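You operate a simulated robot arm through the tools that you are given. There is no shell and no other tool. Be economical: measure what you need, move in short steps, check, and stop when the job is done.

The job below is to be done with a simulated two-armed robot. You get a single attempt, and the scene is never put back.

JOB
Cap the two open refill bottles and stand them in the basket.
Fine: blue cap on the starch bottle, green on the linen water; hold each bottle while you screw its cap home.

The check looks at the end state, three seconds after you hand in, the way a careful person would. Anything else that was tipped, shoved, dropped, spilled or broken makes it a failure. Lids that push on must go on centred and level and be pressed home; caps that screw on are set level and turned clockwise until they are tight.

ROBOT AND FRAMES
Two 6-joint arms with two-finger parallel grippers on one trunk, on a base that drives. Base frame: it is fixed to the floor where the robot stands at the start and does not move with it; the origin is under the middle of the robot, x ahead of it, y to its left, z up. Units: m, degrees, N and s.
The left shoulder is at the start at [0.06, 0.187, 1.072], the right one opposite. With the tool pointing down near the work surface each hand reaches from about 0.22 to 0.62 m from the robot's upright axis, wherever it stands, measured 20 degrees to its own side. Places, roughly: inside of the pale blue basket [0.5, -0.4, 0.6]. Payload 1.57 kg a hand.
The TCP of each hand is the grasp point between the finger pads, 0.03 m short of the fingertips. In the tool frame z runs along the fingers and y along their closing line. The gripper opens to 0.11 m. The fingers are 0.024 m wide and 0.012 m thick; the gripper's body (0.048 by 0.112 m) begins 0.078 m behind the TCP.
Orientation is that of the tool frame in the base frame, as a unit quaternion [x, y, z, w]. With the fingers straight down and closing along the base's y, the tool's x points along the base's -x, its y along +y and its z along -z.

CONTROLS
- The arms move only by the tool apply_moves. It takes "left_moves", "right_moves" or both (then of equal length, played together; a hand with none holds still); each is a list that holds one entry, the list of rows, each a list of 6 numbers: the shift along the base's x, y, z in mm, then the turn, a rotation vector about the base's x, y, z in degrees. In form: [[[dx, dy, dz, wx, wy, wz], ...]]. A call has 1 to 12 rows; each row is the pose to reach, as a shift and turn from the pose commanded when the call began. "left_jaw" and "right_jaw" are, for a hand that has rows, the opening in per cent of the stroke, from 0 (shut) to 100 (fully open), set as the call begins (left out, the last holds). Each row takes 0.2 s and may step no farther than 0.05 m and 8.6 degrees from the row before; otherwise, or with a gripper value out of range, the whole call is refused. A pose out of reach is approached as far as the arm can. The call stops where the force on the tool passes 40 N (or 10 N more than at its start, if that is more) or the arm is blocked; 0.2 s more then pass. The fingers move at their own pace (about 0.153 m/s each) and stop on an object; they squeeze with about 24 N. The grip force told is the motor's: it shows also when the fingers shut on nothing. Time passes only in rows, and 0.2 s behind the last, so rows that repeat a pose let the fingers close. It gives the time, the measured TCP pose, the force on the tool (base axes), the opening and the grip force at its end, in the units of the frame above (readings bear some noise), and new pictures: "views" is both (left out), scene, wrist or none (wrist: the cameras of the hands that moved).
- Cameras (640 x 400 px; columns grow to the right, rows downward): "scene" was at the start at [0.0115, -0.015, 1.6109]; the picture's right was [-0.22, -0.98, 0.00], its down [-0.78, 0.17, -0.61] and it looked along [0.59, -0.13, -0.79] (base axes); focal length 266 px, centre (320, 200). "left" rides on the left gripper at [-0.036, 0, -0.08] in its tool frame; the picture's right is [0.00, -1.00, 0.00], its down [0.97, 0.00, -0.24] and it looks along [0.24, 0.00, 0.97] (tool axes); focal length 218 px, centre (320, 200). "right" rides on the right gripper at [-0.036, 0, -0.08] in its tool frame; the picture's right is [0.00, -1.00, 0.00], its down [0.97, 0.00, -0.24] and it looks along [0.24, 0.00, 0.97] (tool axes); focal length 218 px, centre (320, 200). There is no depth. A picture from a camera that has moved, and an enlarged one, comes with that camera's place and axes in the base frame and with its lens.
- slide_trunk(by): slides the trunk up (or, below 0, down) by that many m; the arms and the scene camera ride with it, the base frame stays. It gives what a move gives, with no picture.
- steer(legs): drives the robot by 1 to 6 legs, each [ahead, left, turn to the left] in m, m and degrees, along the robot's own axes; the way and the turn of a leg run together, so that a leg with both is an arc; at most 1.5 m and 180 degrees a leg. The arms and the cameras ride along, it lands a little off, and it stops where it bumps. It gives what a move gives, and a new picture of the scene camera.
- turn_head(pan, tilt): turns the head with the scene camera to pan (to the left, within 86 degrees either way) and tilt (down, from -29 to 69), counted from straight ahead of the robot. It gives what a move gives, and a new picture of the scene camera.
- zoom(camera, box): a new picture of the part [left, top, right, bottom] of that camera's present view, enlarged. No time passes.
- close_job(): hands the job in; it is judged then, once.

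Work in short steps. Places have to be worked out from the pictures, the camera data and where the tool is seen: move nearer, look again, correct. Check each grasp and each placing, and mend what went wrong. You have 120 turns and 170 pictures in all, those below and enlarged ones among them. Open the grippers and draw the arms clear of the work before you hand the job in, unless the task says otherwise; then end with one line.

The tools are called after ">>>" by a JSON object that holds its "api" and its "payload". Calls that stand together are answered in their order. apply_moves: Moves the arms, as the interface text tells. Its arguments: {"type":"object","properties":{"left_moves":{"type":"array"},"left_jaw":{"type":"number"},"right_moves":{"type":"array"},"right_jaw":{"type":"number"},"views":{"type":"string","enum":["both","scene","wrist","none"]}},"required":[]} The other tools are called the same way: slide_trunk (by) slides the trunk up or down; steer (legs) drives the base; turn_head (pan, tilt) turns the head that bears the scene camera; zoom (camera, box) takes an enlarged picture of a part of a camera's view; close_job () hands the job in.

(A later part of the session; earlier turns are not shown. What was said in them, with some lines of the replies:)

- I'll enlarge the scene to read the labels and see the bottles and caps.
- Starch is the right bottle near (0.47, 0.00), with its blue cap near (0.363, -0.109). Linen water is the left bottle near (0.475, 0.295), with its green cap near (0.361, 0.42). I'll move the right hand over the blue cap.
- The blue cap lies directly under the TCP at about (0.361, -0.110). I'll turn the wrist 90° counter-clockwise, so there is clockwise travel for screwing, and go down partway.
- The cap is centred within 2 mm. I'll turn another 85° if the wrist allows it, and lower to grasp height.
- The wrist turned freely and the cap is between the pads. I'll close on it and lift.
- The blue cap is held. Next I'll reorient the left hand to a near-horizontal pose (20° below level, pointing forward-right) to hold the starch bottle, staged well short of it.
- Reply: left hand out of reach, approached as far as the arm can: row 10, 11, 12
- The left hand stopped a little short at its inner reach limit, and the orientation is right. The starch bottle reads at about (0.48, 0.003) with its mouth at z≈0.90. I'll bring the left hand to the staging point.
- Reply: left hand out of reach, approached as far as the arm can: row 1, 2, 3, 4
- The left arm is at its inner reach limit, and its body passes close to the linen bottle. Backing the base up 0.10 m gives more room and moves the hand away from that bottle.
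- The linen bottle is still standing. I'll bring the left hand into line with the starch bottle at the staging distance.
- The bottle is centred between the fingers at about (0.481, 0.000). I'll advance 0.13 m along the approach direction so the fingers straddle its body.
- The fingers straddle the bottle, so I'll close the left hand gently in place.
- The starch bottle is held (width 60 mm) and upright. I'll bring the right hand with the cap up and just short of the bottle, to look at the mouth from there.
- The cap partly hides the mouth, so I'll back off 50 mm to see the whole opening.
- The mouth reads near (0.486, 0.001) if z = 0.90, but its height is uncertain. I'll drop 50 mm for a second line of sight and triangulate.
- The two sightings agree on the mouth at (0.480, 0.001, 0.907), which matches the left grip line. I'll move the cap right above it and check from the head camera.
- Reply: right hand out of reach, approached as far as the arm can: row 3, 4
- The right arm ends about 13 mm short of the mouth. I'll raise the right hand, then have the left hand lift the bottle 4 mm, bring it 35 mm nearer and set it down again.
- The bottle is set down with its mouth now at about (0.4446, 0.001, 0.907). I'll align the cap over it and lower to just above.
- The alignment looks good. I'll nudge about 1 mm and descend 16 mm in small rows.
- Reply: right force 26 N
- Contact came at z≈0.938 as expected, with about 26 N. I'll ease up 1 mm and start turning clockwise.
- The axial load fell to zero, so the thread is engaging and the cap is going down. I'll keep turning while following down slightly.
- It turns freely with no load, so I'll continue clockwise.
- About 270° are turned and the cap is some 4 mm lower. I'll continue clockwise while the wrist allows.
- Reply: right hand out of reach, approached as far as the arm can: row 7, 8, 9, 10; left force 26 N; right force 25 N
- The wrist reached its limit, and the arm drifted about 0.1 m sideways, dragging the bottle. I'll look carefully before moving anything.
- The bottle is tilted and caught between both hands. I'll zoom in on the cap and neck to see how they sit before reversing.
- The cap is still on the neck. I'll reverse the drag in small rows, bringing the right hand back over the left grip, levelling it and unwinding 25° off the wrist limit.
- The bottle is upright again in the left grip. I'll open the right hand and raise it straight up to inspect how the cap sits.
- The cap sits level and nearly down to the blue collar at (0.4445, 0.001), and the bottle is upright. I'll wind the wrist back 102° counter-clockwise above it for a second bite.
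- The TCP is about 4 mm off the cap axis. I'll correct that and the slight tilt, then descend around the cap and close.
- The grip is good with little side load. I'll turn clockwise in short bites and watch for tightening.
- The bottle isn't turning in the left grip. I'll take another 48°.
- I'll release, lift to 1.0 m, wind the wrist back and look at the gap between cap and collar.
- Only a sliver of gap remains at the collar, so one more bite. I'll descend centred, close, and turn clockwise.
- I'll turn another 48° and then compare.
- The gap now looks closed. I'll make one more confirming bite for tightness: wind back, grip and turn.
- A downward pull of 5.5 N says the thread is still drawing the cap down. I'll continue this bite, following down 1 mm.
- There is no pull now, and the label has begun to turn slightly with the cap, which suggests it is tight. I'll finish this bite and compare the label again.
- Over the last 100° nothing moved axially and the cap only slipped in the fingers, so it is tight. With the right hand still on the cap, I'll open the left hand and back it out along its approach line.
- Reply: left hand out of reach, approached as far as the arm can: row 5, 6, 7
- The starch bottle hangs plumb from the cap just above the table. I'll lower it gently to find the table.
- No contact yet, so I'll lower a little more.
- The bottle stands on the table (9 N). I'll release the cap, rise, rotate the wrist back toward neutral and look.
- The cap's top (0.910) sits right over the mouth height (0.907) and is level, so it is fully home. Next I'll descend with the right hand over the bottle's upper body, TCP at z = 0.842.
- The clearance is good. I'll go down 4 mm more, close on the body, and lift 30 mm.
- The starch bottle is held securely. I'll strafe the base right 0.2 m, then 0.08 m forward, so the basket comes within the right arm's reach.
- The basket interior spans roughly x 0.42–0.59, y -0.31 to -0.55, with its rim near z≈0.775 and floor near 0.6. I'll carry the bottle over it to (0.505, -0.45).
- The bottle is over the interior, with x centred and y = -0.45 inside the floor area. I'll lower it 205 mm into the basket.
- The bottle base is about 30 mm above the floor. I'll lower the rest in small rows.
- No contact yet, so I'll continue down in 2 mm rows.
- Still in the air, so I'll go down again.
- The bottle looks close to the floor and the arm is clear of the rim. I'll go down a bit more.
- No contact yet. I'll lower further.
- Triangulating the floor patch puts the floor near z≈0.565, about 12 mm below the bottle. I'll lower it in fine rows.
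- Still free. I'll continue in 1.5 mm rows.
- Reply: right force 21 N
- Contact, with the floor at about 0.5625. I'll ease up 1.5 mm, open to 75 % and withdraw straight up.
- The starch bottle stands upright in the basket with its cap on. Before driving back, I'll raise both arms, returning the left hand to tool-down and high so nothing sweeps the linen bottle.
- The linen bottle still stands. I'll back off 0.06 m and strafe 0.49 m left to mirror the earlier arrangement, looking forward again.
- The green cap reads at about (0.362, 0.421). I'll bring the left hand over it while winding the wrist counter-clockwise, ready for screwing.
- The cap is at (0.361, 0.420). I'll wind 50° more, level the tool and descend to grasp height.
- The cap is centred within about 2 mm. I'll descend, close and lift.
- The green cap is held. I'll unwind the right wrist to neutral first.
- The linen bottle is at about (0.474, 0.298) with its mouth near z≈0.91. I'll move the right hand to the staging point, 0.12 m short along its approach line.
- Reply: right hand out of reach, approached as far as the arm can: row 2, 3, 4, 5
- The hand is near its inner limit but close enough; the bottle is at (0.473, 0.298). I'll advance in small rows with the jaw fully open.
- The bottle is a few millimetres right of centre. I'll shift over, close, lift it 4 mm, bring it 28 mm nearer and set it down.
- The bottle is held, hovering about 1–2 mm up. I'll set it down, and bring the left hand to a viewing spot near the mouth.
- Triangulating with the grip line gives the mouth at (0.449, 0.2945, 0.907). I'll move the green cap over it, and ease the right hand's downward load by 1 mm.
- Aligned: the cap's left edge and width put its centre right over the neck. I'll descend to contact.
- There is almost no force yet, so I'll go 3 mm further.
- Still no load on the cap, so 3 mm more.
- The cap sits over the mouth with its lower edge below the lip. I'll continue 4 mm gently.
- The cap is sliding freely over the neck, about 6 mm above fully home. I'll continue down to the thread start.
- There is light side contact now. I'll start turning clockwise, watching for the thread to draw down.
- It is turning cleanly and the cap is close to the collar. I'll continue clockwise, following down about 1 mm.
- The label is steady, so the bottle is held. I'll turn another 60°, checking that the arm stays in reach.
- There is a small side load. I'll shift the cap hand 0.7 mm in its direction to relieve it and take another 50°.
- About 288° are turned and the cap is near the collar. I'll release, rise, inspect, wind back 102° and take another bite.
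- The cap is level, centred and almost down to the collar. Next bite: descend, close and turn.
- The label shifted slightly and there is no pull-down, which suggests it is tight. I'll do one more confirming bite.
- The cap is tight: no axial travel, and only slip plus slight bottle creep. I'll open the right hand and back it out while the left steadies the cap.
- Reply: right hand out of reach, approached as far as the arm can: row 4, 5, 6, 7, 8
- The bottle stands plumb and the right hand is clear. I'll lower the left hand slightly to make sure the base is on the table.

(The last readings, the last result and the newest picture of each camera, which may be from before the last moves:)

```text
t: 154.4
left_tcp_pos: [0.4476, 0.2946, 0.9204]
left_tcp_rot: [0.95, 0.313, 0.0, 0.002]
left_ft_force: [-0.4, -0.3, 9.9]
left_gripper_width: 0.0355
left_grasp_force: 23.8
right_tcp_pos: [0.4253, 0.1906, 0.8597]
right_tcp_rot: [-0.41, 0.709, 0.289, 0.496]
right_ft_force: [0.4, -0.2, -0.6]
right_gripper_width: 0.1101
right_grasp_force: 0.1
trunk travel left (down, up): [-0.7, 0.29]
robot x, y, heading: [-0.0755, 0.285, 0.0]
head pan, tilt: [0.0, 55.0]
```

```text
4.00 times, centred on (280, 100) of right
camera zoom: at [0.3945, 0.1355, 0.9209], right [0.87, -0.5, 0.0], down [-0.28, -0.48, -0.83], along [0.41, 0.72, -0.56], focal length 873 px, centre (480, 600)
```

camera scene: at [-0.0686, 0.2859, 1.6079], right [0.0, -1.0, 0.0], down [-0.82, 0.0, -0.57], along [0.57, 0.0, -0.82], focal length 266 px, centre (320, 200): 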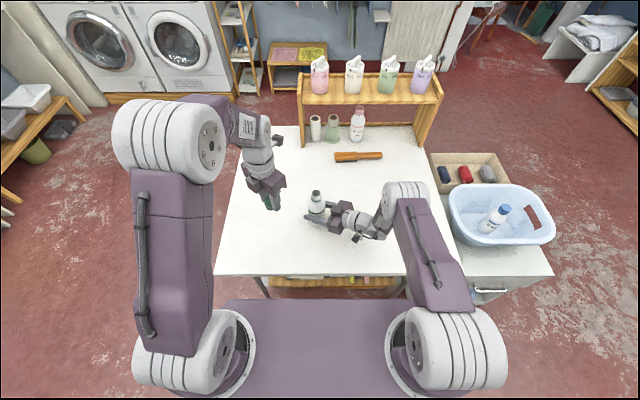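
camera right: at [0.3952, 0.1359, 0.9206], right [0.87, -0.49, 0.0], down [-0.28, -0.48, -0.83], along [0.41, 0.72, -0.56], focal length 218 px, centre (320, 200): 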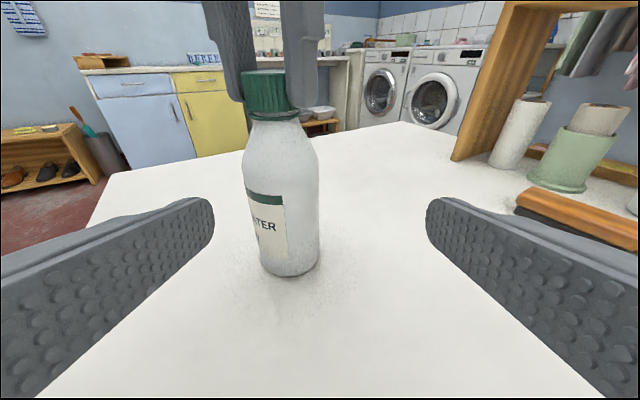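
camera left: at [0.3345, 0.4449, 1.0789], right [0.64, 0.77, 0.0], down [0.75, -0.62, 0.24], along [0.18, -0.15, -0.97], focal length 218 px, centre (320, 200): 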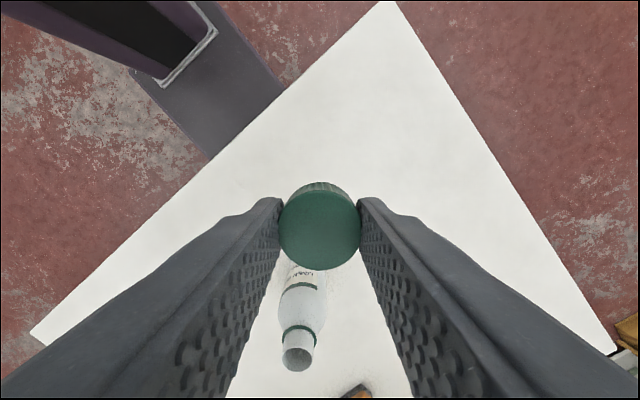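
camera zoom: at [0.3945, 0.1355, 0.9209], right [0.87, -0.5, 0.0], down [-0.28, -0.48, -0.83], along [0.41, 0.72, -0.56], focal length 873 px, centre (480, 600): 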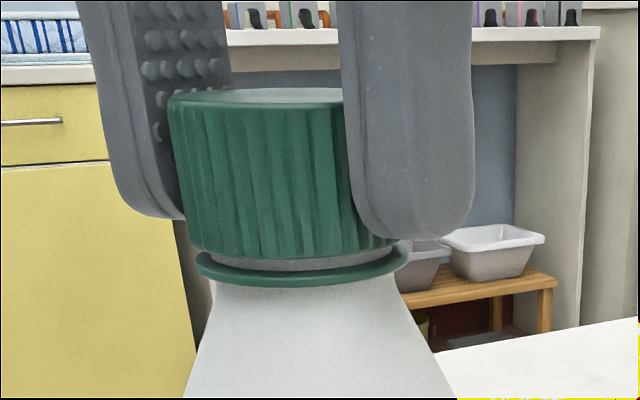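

The bottle is on the table and the cap is fully down and level, like the first. I'll release with the left hand and clear it up and to the left, while the right hand rises and returns to tool-down.

>>> {"api": "apply_moves", "payload": {"left_moves": [[[0, 0, 1, 0, 0, 0], [0, 0, 1, 0, 0, 0], [0, 0, 1, 0, 0, 0], [0, 0, 40, 0, 0, 0], [0, 0, 80, 0, 0, 0], [0, 30, 110, 0, 0, 0], [-10, 70, 120, 0, 0, 0], [-20, 110, 130, 0, 0, 0], [-30, 150, 140, 0, 0, 0], [-35, 180, 140, 0, 0, 0], [-40, 210, 140, 0, 0, 0], [-40, 210, 140, 0, 0, 0]]], "left_jaw": 80, "right_moves": [[[0, -10, 20, 0, 0, 0], [0, -20, 40, -3.32, 5.75, -4.74], [0, -25, 60, -6.64, 11.49, -9.47], [0, -30, 80, -9.95, 17.24, -14.21], [0, -30, 100, -13.27, 22.98, -18.95], [0, -30, 120, -16.59, 28.73, -23.68], [0, -30, 140, -19.91, 34.47, -28.42], [0, -30, 160, -23.23, 40.22, -33.15], [0, -30, 180, -26.55, 45.96, -37.89], [0, -30, 190, -29.86, 51.71, -42.63], [0, -30, 200, -33.18, 57.45, -47.36], [0, -30, 200, -36.5, 63.2, -52.1]]]}}

```text
t: 157.0
left_tcp_pos: [0.4096, 0.5026, 1.0585]
left_tcp_rot: [0.949, 0.314, -0.001, 0.002]
left_ft_force: [0.2, -0.1, 0.5]
left_gripper_width: 0.0877
left_grasp_force: 0.0
right_tcp_pos: [0.4281, 0.159, 1.0583]
right_tcp_rot: [0.001, 1.0, 0.001, 0.0]
right_ft_force: [0.1, -0.6, -0.2]
right_gripper_width: 0.11
right_grasp_force: 0.2
trunk travel left (down, up): [-0.7, 0.29]
robot x, y, heading: [-0.0803, 0.2849, -0.1]
head pan, tilt: [0.0, 55.0]
camera scene: at [-0.0673, 0.2858, 1.6079], right [-0.01, -1.0, 0.0], down [-0.82, 0.0, -0.57], along [0.57, 0.0, -0.82], focal length 266 px, centre (320, 200)
camera right: at [0.4638, 0.159, 1.1383], right [0.0, -1.0, 0.0], down [-0.97, 0.0, 0.24], along [-0.24, 0.0, -0.97], focal length 218 px, centre (320, 200)
camera left: at [0.3812, 0.4821, 1.1379], right [-0.6, 0.8, 0.0], down [0.78, 0.58, 0.24], along [0.19, 0.14, -0.97], focal length 218 px, centre (320, 200)
```

scene: 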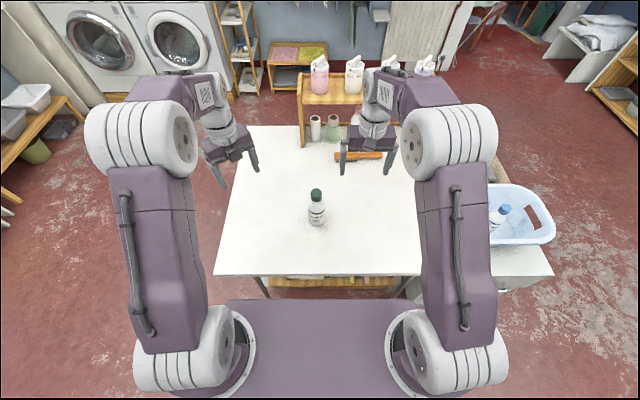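
right: 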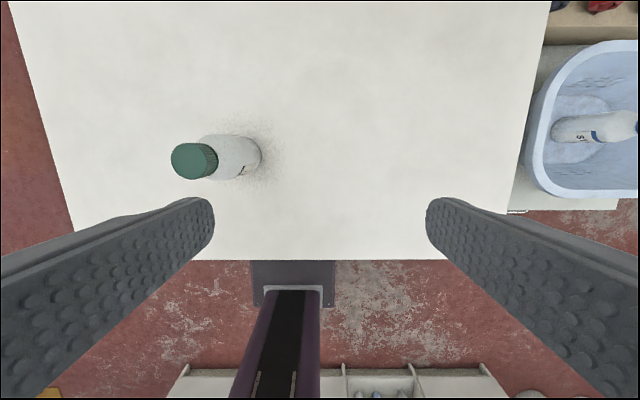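
left: 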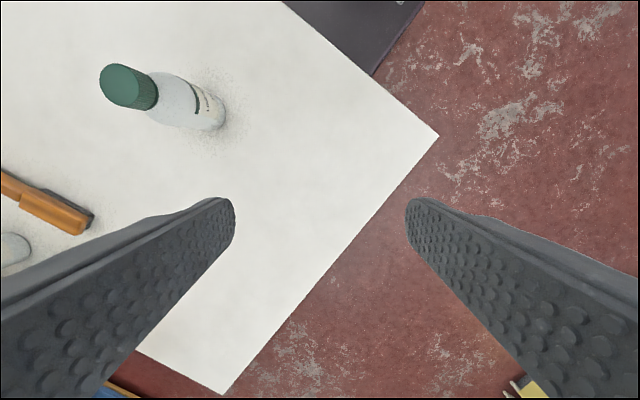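

Both hands are clear and the bottle stands capped. I'll bring the right hand over it with the same wrist angle I used for the first placing.

>>> {"api": "apply_moves", "payload": {"right_moves": [[[2, 12, 0, 0, 0, -8.2], [4, 24, -5, 0, 0, -16.4], [6, 36, -10, 0, 0, -24.6], [8, 48, -15, 0, 0, -32.8], [10, 60, -20, 0, 0, -41], [12, 72, -25, 0, 0, -49.2], [14, 84, -30, 0, 0, -57.4], [16, 96, -35, 0, 0, -65.6], [18, 108, -40, 0, 0, -73.8], [19, 122, -45, 0, 0, -82], [20, 135, -50, 0, 0, -89.5], [20, 135, -50, 0, 0, -89.5]]], "right_jaw": 90, "views": "wrist"}}

```text
t: 159.6
left_tcp_pos: [0.4096, 0.5041, 1.0592]
left_tcp_rot: [0.949, 0.314, -0.001, 0.002]
left_ft_force: [0.7, -0.4, -0.3]
left_gripper_width: 0.088
left_grasp_force: 0.1
right_tcp_pos: [0.4469, 0.2949, 1.01]
right_tcp_rot: [0.705, 0.71, 0.0, 0.002]
right_ft_force: [-0.4, -0.5, -0.1]
right_gripper_width: 0.0991
right_grasp_force: 0.1
trunk travel left (down, up): [-0.7, 0.29]
robot x, y, heading: [-0.0737, 0.2814, -0.4]
head pan, tilt: [0.0, 55.0]
camera right: at [0.4467, 0.2588, 1.0892], right [-1.0, -0.01, 0.0], down [-0.01, 0.97, 0.24], along [0.0, 0.24, -0.97], focal length 218 px, centre (320, 200)
```

right: 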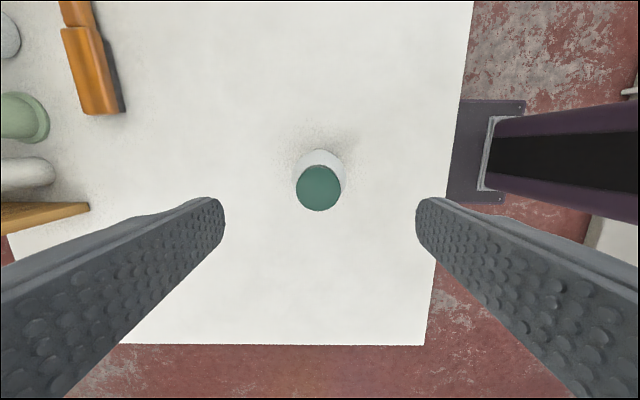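

The hand is centred within 1–2 mm. I'll descend over the body to z≈0.839, close, and lift.

>>> {"api": "apply_moves", "payload": {"right_moves": [[[0.5, -1, -45, 0, 0, 0], [0.5, -1, -90, 0, 0, 0], [0.5, -1, -130, 0, 0, 0], [0.5, -1, -160, 0, 0, 0], [0.5, -1, -171, 0, 0, 0], [0.5, -1, -171, 0, 0, 0]]], "views": "none"}}

>>> {"api": "apply_moves", "payload": {"right_moves": [[[0, 0, 0, 0, 0, 0], [0, 0, 0, 0, 0, 0], [0, 0, 0, 0, 0, 0], [0, 0, 0, 0, 0, 0], [0, 0, 20, 0, 0, 0], [0, 0, 60, 0, 0, 0], [0, 0, 100, 0, 0, 0], [0, 0, 100, 0, 0, 0]]], "right_jaw": 0, "views": "scene"}}

>>> {"api": "zoom", "payload": {"camera": "scene", "box": [280, 120, 380, 240]}}

```text
t: 161.0
left_tcp_pos: [0.4094, 0.504, 1.0579]
left_tcp_rot: [0.949, 0.314, -0.002, 0.001]
left_ft_force: [0.7, -0.7, -0.4]
left_gripper_width: 0.0882
left_grasp_force: 0.2
right_tcp_pos: [0.4484, 0.2935, 0.8387]
right_tcp_rot: [0.704, 0.71, 0.0, 0.001]
right_ft_force: [1.2, -0.6, -0.1]
right_gripper_width: 0.0988
right_grasp_force: 0.0
trunk travel left (down, up): [-0.7, 0.29]
robot x, y, heading: [-0.0819, 0.2888, -0.5]
head pan, tilt: [0.0, 55.0]
```

```text
t: 162.8
left_tcp_pos: [0.4091, 0.5033, 1.0579]
left_tcp_rot: [0.949, 0.314, -0.001, 0.002]
left_ft_force: [-0.1, 0.3, 0.1]
left_gripper_width: 0.0884
left_grasp_force: 0.1
right_tcp_pos: [0.4499, 0.2914, 0.9395]
right_tcp_rot: [0.704, 0.71, 0.001, 0.001]
right_ft_force: [-0.7, -0.3, -0.1]
right_gripper_width: 0.0602
right_grasp_force: 24.2
trunk travel left (down, up): [-0.7, 0.29]
robot x, y, heading: [-0.0771, 0.2869, -0.7]
head pan, tilt: [0.0, 55.0]
camera scene: at [-0.068, 0.286, 1.6078], right [0.0, -1.0, 0.0], down [-0.82, 0.0, -0.57], along [0.57, 0.0, -0.82], focal length 266 px, centre (320, 200)
```

scene: 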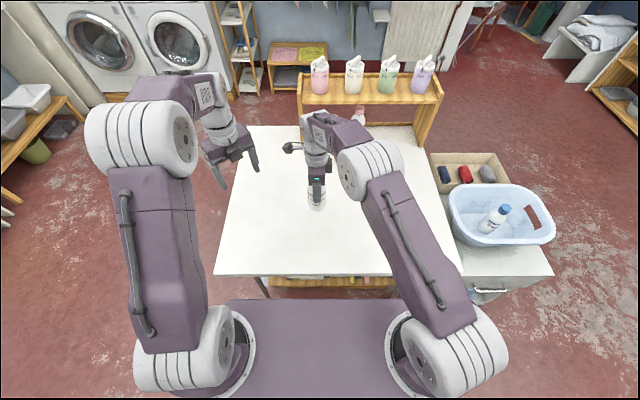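

```text
3.33 times, centred on (330, 180) of scene
camera zoom: at [-0.068, 0.286, 1.6078], right [0.0, -1.0, 0.0], down [-0.82, 0.0, -0.57], along [0.57, 0.0, -0.82], focal length 887 px, centre (287, 267)
```

zoom: 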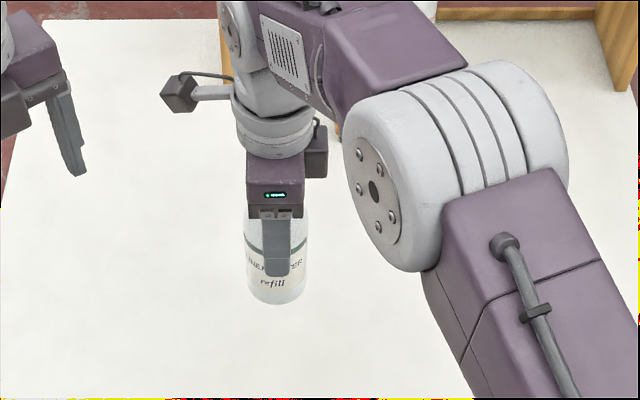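

The linen bottle is held. I'll drive back to the basket position (0.485 m right, 0.06 m ahead).

>>> {"api": "steer", "payload": {"legs": [[0, -0.485, 0.4], [0.06, 0, 0]]}}

>>> {"api": "zoom", "payload": {"camera": "right", "box": [0, 0, 640, 400]}}

```text
t: 166.2
left_tcp_pos: [0.4638, 0.0234, 1.0599]
left_tcp_rot: [0.949, 0.315, -0.001, 0.001]
left_ft_force: [-0.5, -0.5, 1.0]
left_gripper_width: 0.0879
left_grasp_force: 0.0
right_tcp_pos: [0.5064, -0.1902, 0.9409]
right_tcp_rot: [0.703, 0.711, 0.001, 0.002]
right_ft_force: [-0.1, -0.1, -0.2]
right_gripper_width: 0.0601
right_grasp_force: 24.2
trunk travel left (down, up): [-0.7, 0.29]
robot x, y, heading: [-0.0212, -0.1941, -0.2]
head pan, tilt: [0.0, 55.0]
camera scene: at [-0.0136, -0.1956, 1.6079], right [0.0, -1.0, 0.0], down [-0.82, 0.0, -0.57], along [0.57, 0.0, -0.82], focal length 266 px, centre (320, 200)
```

scene: 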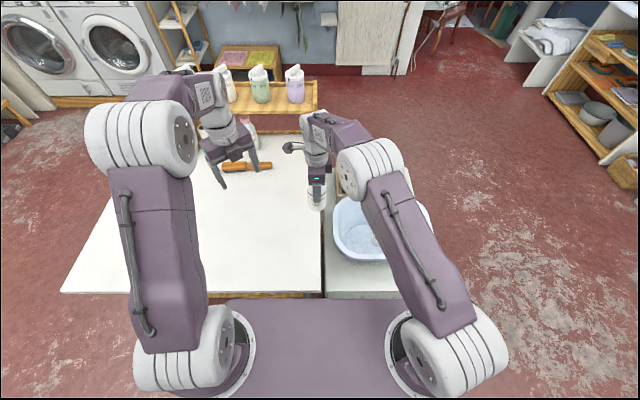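

```text
1.00 times, centred on (320, 200) of right
camera zoom: at [0.5051, -0.2244, 1.0201], right [-1.0, -0.01, 0.0], down [-0.01, 0.97, 0.24], along [0.0, 0.24, -0.97], focal length 218 px, centre (320, 200)
```

zoom: 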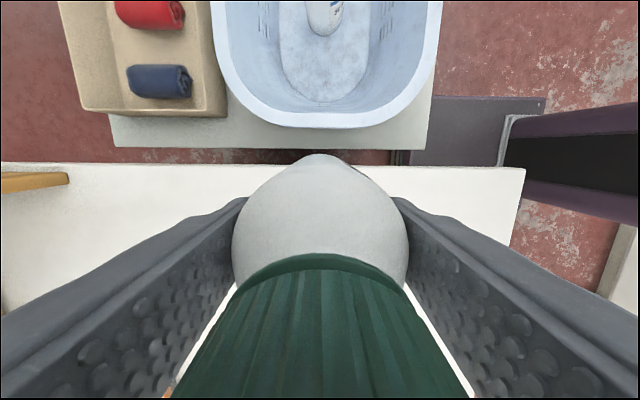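

I'll place this bottle at y≈-0.348, leaving a good gap to the starch bottle at -0.449. First I'll move over the spot.

>>> {"api": "apply_moves", "payload": {"right_moves": [[[0, -40, 0, 0, 0, 0], [-1, -80, 0, 0, 0, 0], [-2, -120, 0, 0, 0, 0], [-3, -158, 0, 0, 0, 0], [-3, -158, 0, 0, 0, 0]]], "views": "both"}}

```text
t: 167.4
left_tcp_pos: [0.4657, 0.0237, 1.0589]
left_tcp_rot: [0.949, 0.315, -0.001, 0.001]
left_ft_force: [0.2, -0.1, 0.3]
left_gripper_width: 0.0881
left_grasp_force: 0.1
right_tcp_pos: [0.5033, -0.3466, 0.9384]
right_tcp_rot: [0.702, 0.712, 0.0, 0.002]
right_ft_force: [-0.8, 0.3, 0.0]
right_gripper_width: 0.0604
right_grasp_force: 24.3
trunk travel left (down, up): [-0.7, 0.29]
robot x, y, heading: [-0.0218, -0.1971, -0.5]
head pan, tilt: [0.0, 55.0]
camera scene: at [-0.01, -0.1947, 1.6078], right [0.0, -1.0, 0.0], down [-0.82, 0.0, -0.57], along [0.57, 0.0, -0.82], focal length 266 px, centre (320, 200)
camera right: at [0.5042, -0.3817, 1.0175], right [-1.0, -0.01, 0.0], down [-0.01, 0.97, 0.24], along [0.0, 0.24, -0.97], focal length 218 px, centre (320, 200)
```

scene: 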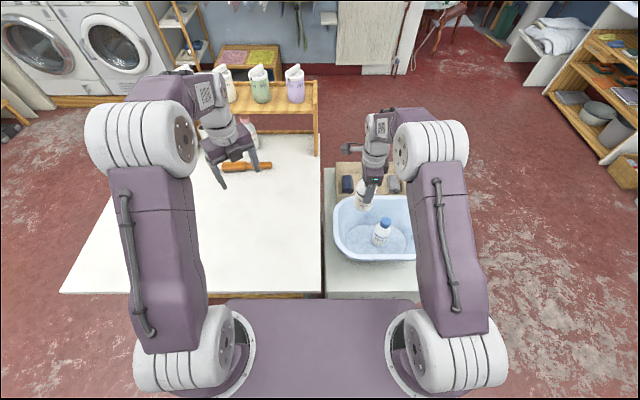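
right: 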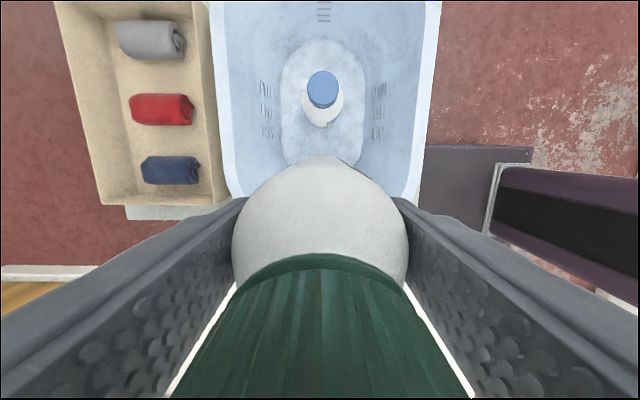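

The starch cap is confirmed at y≈-0.447. I'll lower the linen bottle 220 mm into the basket.

>>> {"api": "apply_moves", "payload": {"right_moves": [[[0, 0, -40, 0, 0, 0], [0, 0, -80, 0, 0, 0], [0, 0, -120, 0, 0, 0], [0, 0, -160, 0, 0, 0], [0, 0, -190, 0, 0, 0], [0, 0, -220, 0, 0, 0], [0, 0, -220, 0, 0, 0]]], "views": "wrist"}}

>>> {"api": "zoom", "payload": {"camera": "scene", "box": [310, 150, 450, 280]}}

```text
t: 169.0
left_tcp_pos: [0.4655, 0.0222, 1.0592]
left_tcp_rot: [0.949, 0.315, -0.001, 0.001]
left_ft_force: [0.3, 1.2, -0.2]
left_gripper_width: 0.0878
left_grasp_force: 0.0
right_tcp_pos: [0.5032, -0.3474, 0.7199]
right_tcp_rot: [0.703, 0.712, 0.0, 0.001]
right_ft_force: [-0.3, 0.6, 0.2]
right_gripper_width: 0.06
right_grasp_force: 23.5
trunk travel left (down, up): [-0.7, 0.29]
robot x, y, heading: [-0.0232, -0.1985, -0.3]
head pan, tilt: [0.0, 55.0]
camera right: at [0.5032, -0.3835, 0.7988], right [-1.0, -0.01, 0.0], down [-0.01, 0.97, 0.24], along [0.0, 0.24, -0.97], focal length 218 px, centre (320, 200)
```

right: 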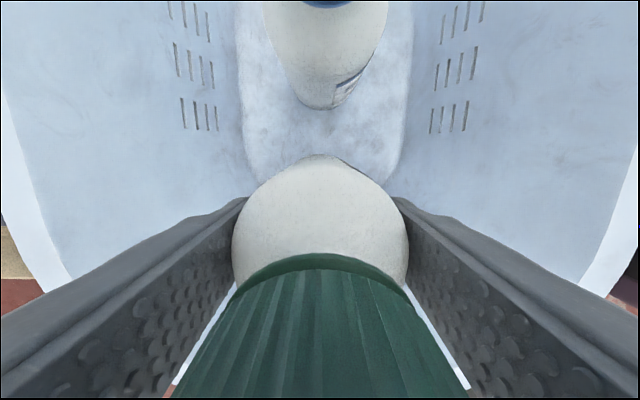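

```text
3.08 times, centred on (380, 215) of scene
camera zoom: at [-0.0109, -0.1955, 1.6079], right [0.0, -1.0, 0.0], down [-0.82, 0.0, -0.57], along [0.57, 0.0, -0.82], focal length 818 px, centre (135, 154)
```

zoom: 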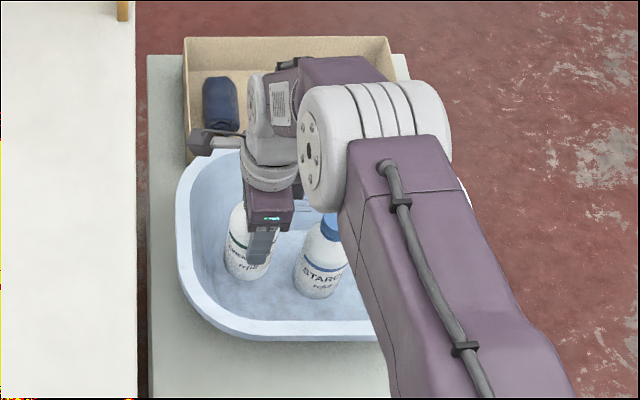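

There is good clearance to the starch bottle. I'll lower to about 10 mm above the floor, then creep to contact.

>>> {"api": "apply_moves", "payload": {"right_moves": [[[0, 0, -12, 0, 0, 0], [0, 0, -24, 0, 0, 0], [0, 0, -36, 0, 0, 0], [0, 0, -48, 0, 0, 0], [0, 0, -52, 0, 0, 0], [0, 0, -52, 0, 0, 0]]], "views": "none"}}

>>> {"api": "apply_moves", "payload": {"right_moves": [[[0, 0, -1.5, 0, 0, 0], [0, 0, -3, 0, 0, 0], [0, 0, -4.5, 0, 0, 0], [0, 0, -6, 0, 0, 0], [0, 0, -6, 0, 0, 0]]], "views": "none"}}

```text
t: 170.4
left_tcp_pos: [0.4661, 0.0229, 1.0581]
left_tcp_rot: [0.949, 0.315, -0.001, 0.001]
left_ft_force: [-0.7, 0.1, 0.0]
left_gripper_width: 0.0883
left_grasp_force: 0.1
right_tcp_pos: [0.5037, -0.3469, 0.6674]
right_tcp_rot: [0.703, 0.711, 0.0, 0.001]
right_ft_force: [-0.6, -0.1, -1.1]
right_gripper_width: 0.06
right_grasp_force: 23.9
trunk travel left (down, up): [-0.7, 0.29]
robot x, y, heading: [-0.0207, -0.1975, -0.3]
head pan, tilt: [0.0, 55.0]
```

```text
t: 171.6
left_tcp_pos: [0.4643, 0.023, 1.0616]
left_tcp_rot: [0.949, 0.315, 0.0, 0.002]
left_ft_force: [-0.5, 0.6, -0.8]
left_gripper_width: 0.088
left_grasp_force: 0.1
right_tcp_pos: [0.5044, -0.346, 0.6625]
right_tcp_rot: [0.703, 0.711, 0.002, 0.004]
right_ft_force: [-1.8, -2.1, 16.9]
right_gripper_width: 0.06
right_grasp_force: 23.8
trunk travel left (down, up): [-0.7, 0.29]
robot x, y, heading: [-0.0218, -0.1981, -0.3]
head pan, tilt: [0.0, 55.0]
```

The bottle is on the floor of the basket (17 N). I'll ease up 1.5 mm, open, and withdraw straight up.

>>> {"api": "apply_moves", "payload": {"right_moves": [[[0, 0, 1.5, 0, 0, 0]]], "views": "none"}}

>>> {"api": "apply_moves", "payload": {"right_moves": [[[0, 0, 0, 0, 0, 0], [0, 0, 0, 0, 0, 0], [0, 0, 20, 0, 0, 0], [0, 0, 60, 0, 0, 0], [0, 0, 110, 0, 0, 0], [0, 0, 160, 0, 0, 0], [0, 0, 210, 0, 0, 0], [0, 0, 260, 0, 0, 0], [0, 0, 310, 0, 0, 0], [0, 0, 350, 0, 0, 0], [0, 0, 350, 0, 0, 0]]], "right_jaw": 75}}

>>> {"api": "zoom", "payload": {"camera": "scene", "box": [310, 160, 450, 280]}}

>>> {"api": "zoom", "payload": {"camera": "right", "box": [200, 80, 440, 260]}}

```text
t: 172.0
left_tcp_pos: [0.4662, 0.024, 1.0597]
left_tcp_rot: [0.949, 0.315, -0.001, 0.002]
left_ft_force: [0.1, 0.6, -0.5]
left_gripper_width: 0.0879
left_grasp_force: 0.0
right_tcp_pos: [0.5044, -0.3461, 0.6629]
right_tcp_rot: [0.703, 0.711, 0.0, 0.002]
right_ft_force: [2.3, -3.1, 9.3]
right_gripper_width: 0.0601
right_grasp_force: 24.7
trunk travel left (down, up): [-0.7, 0.29]
robot x, y, heading: [-0.0226, -0.203, -0.2]
head pan, tilt: [0.0, 55.0]
```

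```text
t: 174.4
left_tcp_pos: [0.4658, 0.0222, 1.0593]
left_tcp_rot: [0.949, 0.315, -0.002, 0.002]
left_ft_force: [0.0, -0.1, -0.1]
left_gripper_width: 0.0882
left_grasp_force: 0.1
right_tcp_pos: [0.5035, -0.3447, 1.0121]
right_tcp_rot: [0.703, 0.711, 0.0, 0.001]
right_ft_force: [0.0, -0.7, 0.2]
right_gripper_width: 0.0825
right_grasp_force: 0.1
trunk travel left (down, up): [-0.7, 0.29]
robot x, y, heading: [-0.0245, -0.1977, 0.1]
head pan, tilt: [0.0, 55.0]
camera scene: at [-0.0103, -0.1957, 1.6078], right [0.0, -1.0, 0.0], down [-0.82, 0.0, -0.57], along [0.57, 0.0, -0.82], focal length 266 px, centre (320, 200)
camera right: at [0.5028, -0.3803, 1.0924], right [-1.0, -0.01, 0.0], down [-0.01, 0.97, 0.24], along [0.0, 0.24, -0.97], focal length 218 px, centre (320, 200)
```

scene: 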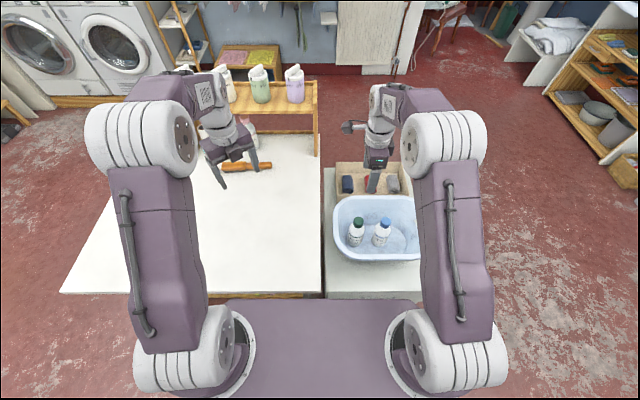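
right: 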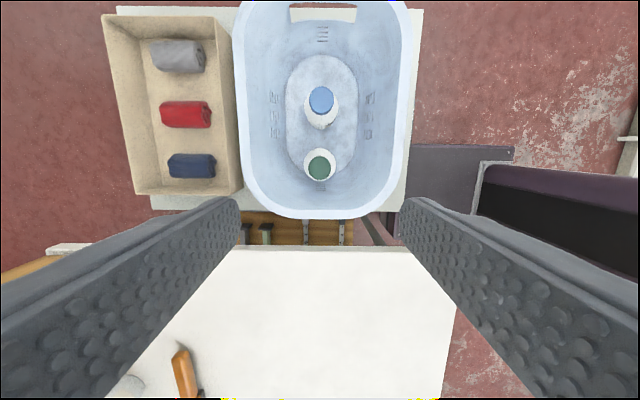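

```text
3.33 times, centred on (380, 220) of scene
camera zoom: at [-0.0103, -0.1957, 1.6078], right [0.0, -1.0, 0.0], down [-0.82, 0.0, -0.57], along [0.57, 0.0, -0.82], focal length 887 px, centre (120, 133)
```

zoom: 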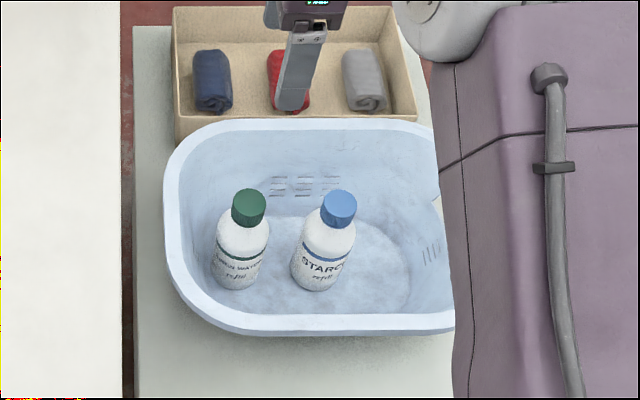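

```text
2.22 times, centred on (320, 170) of right
camera zoom: at [0.5028, -0.3803, 1.0924], right [-1.0, -0.01, 0.0], down [-0.01, 0.97, 0.24], along [0.0, 0.24, -0.97], focal length 485 px, centre (320, 267)
```

zoom: 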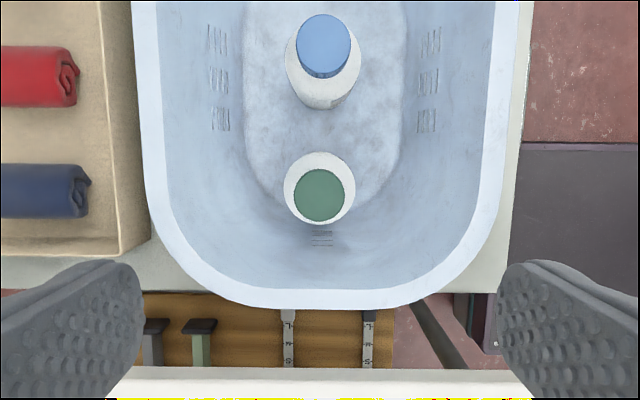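

Both bottles stand upright in the basket with the right caps on. I'll back the robot off so the arms are clear of the work.

>>> {"api": "steer", "payload": {"legs": [[-0.3, 0, 0]]}}

```text
t: 176.5
left_tcp_pos: [0.1666, 0.0227, 1.0587]
left_tcp_rot: [0.95, 0.313, -0.001, 0.002]
left_ft_force: [-0.6, -0.2, -0.1]
left_gripper_width: 0.0879
left_grasp_force: 0.0
right_tcp_pos: [0.2018, -0.3443, 1.0114]
right_tcp_rot: [0.705, 0.709, -0.001, 0.001]
right_ft_force: [0.0, 0.9, 0.8]
right_gripper_width: 0.0824
right_grasp_force: 0.1
trunk travel left (down, up): [-0.7, 0.29]
robot x, y, heading: [-0.3223, -0.1912, -0.5]
head pan, tilt: [0.0, 55.0]
camera scene: at [-0.3111, -0.1943, 1.6078], right [-0.01, -1.0, 0.0], down [-0.82, 0.01, -0.57], along [0.57, 0.0, -0.82], focal length 266 px, centre (320, 200)
```

scene: 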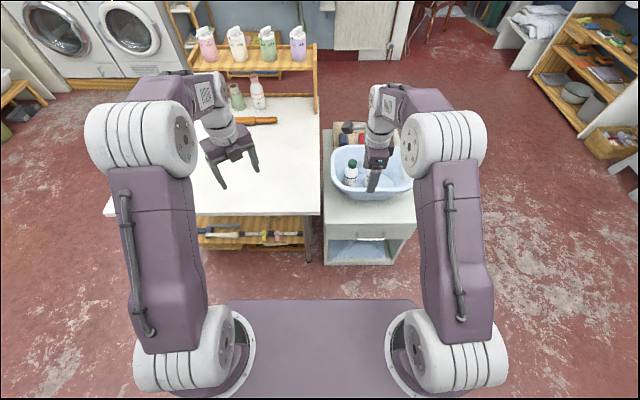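

Everything is in place, and the grippers are open and clear. I'm handing in.

>>> {"api": "close_job", "payload": {}}

```text
The job is handed in.
```

Both bottles are capped (blue on starch, green on linen water) and stand upright in the basket, but while I was screwing on the blue cap, my arm hit its wrist limit and tilted the starch bottle to roughly 40–50° with the cap partly on; I set it upright and re-tightened the cap, and I saw no spill in the pictures but did not check specifically for one.
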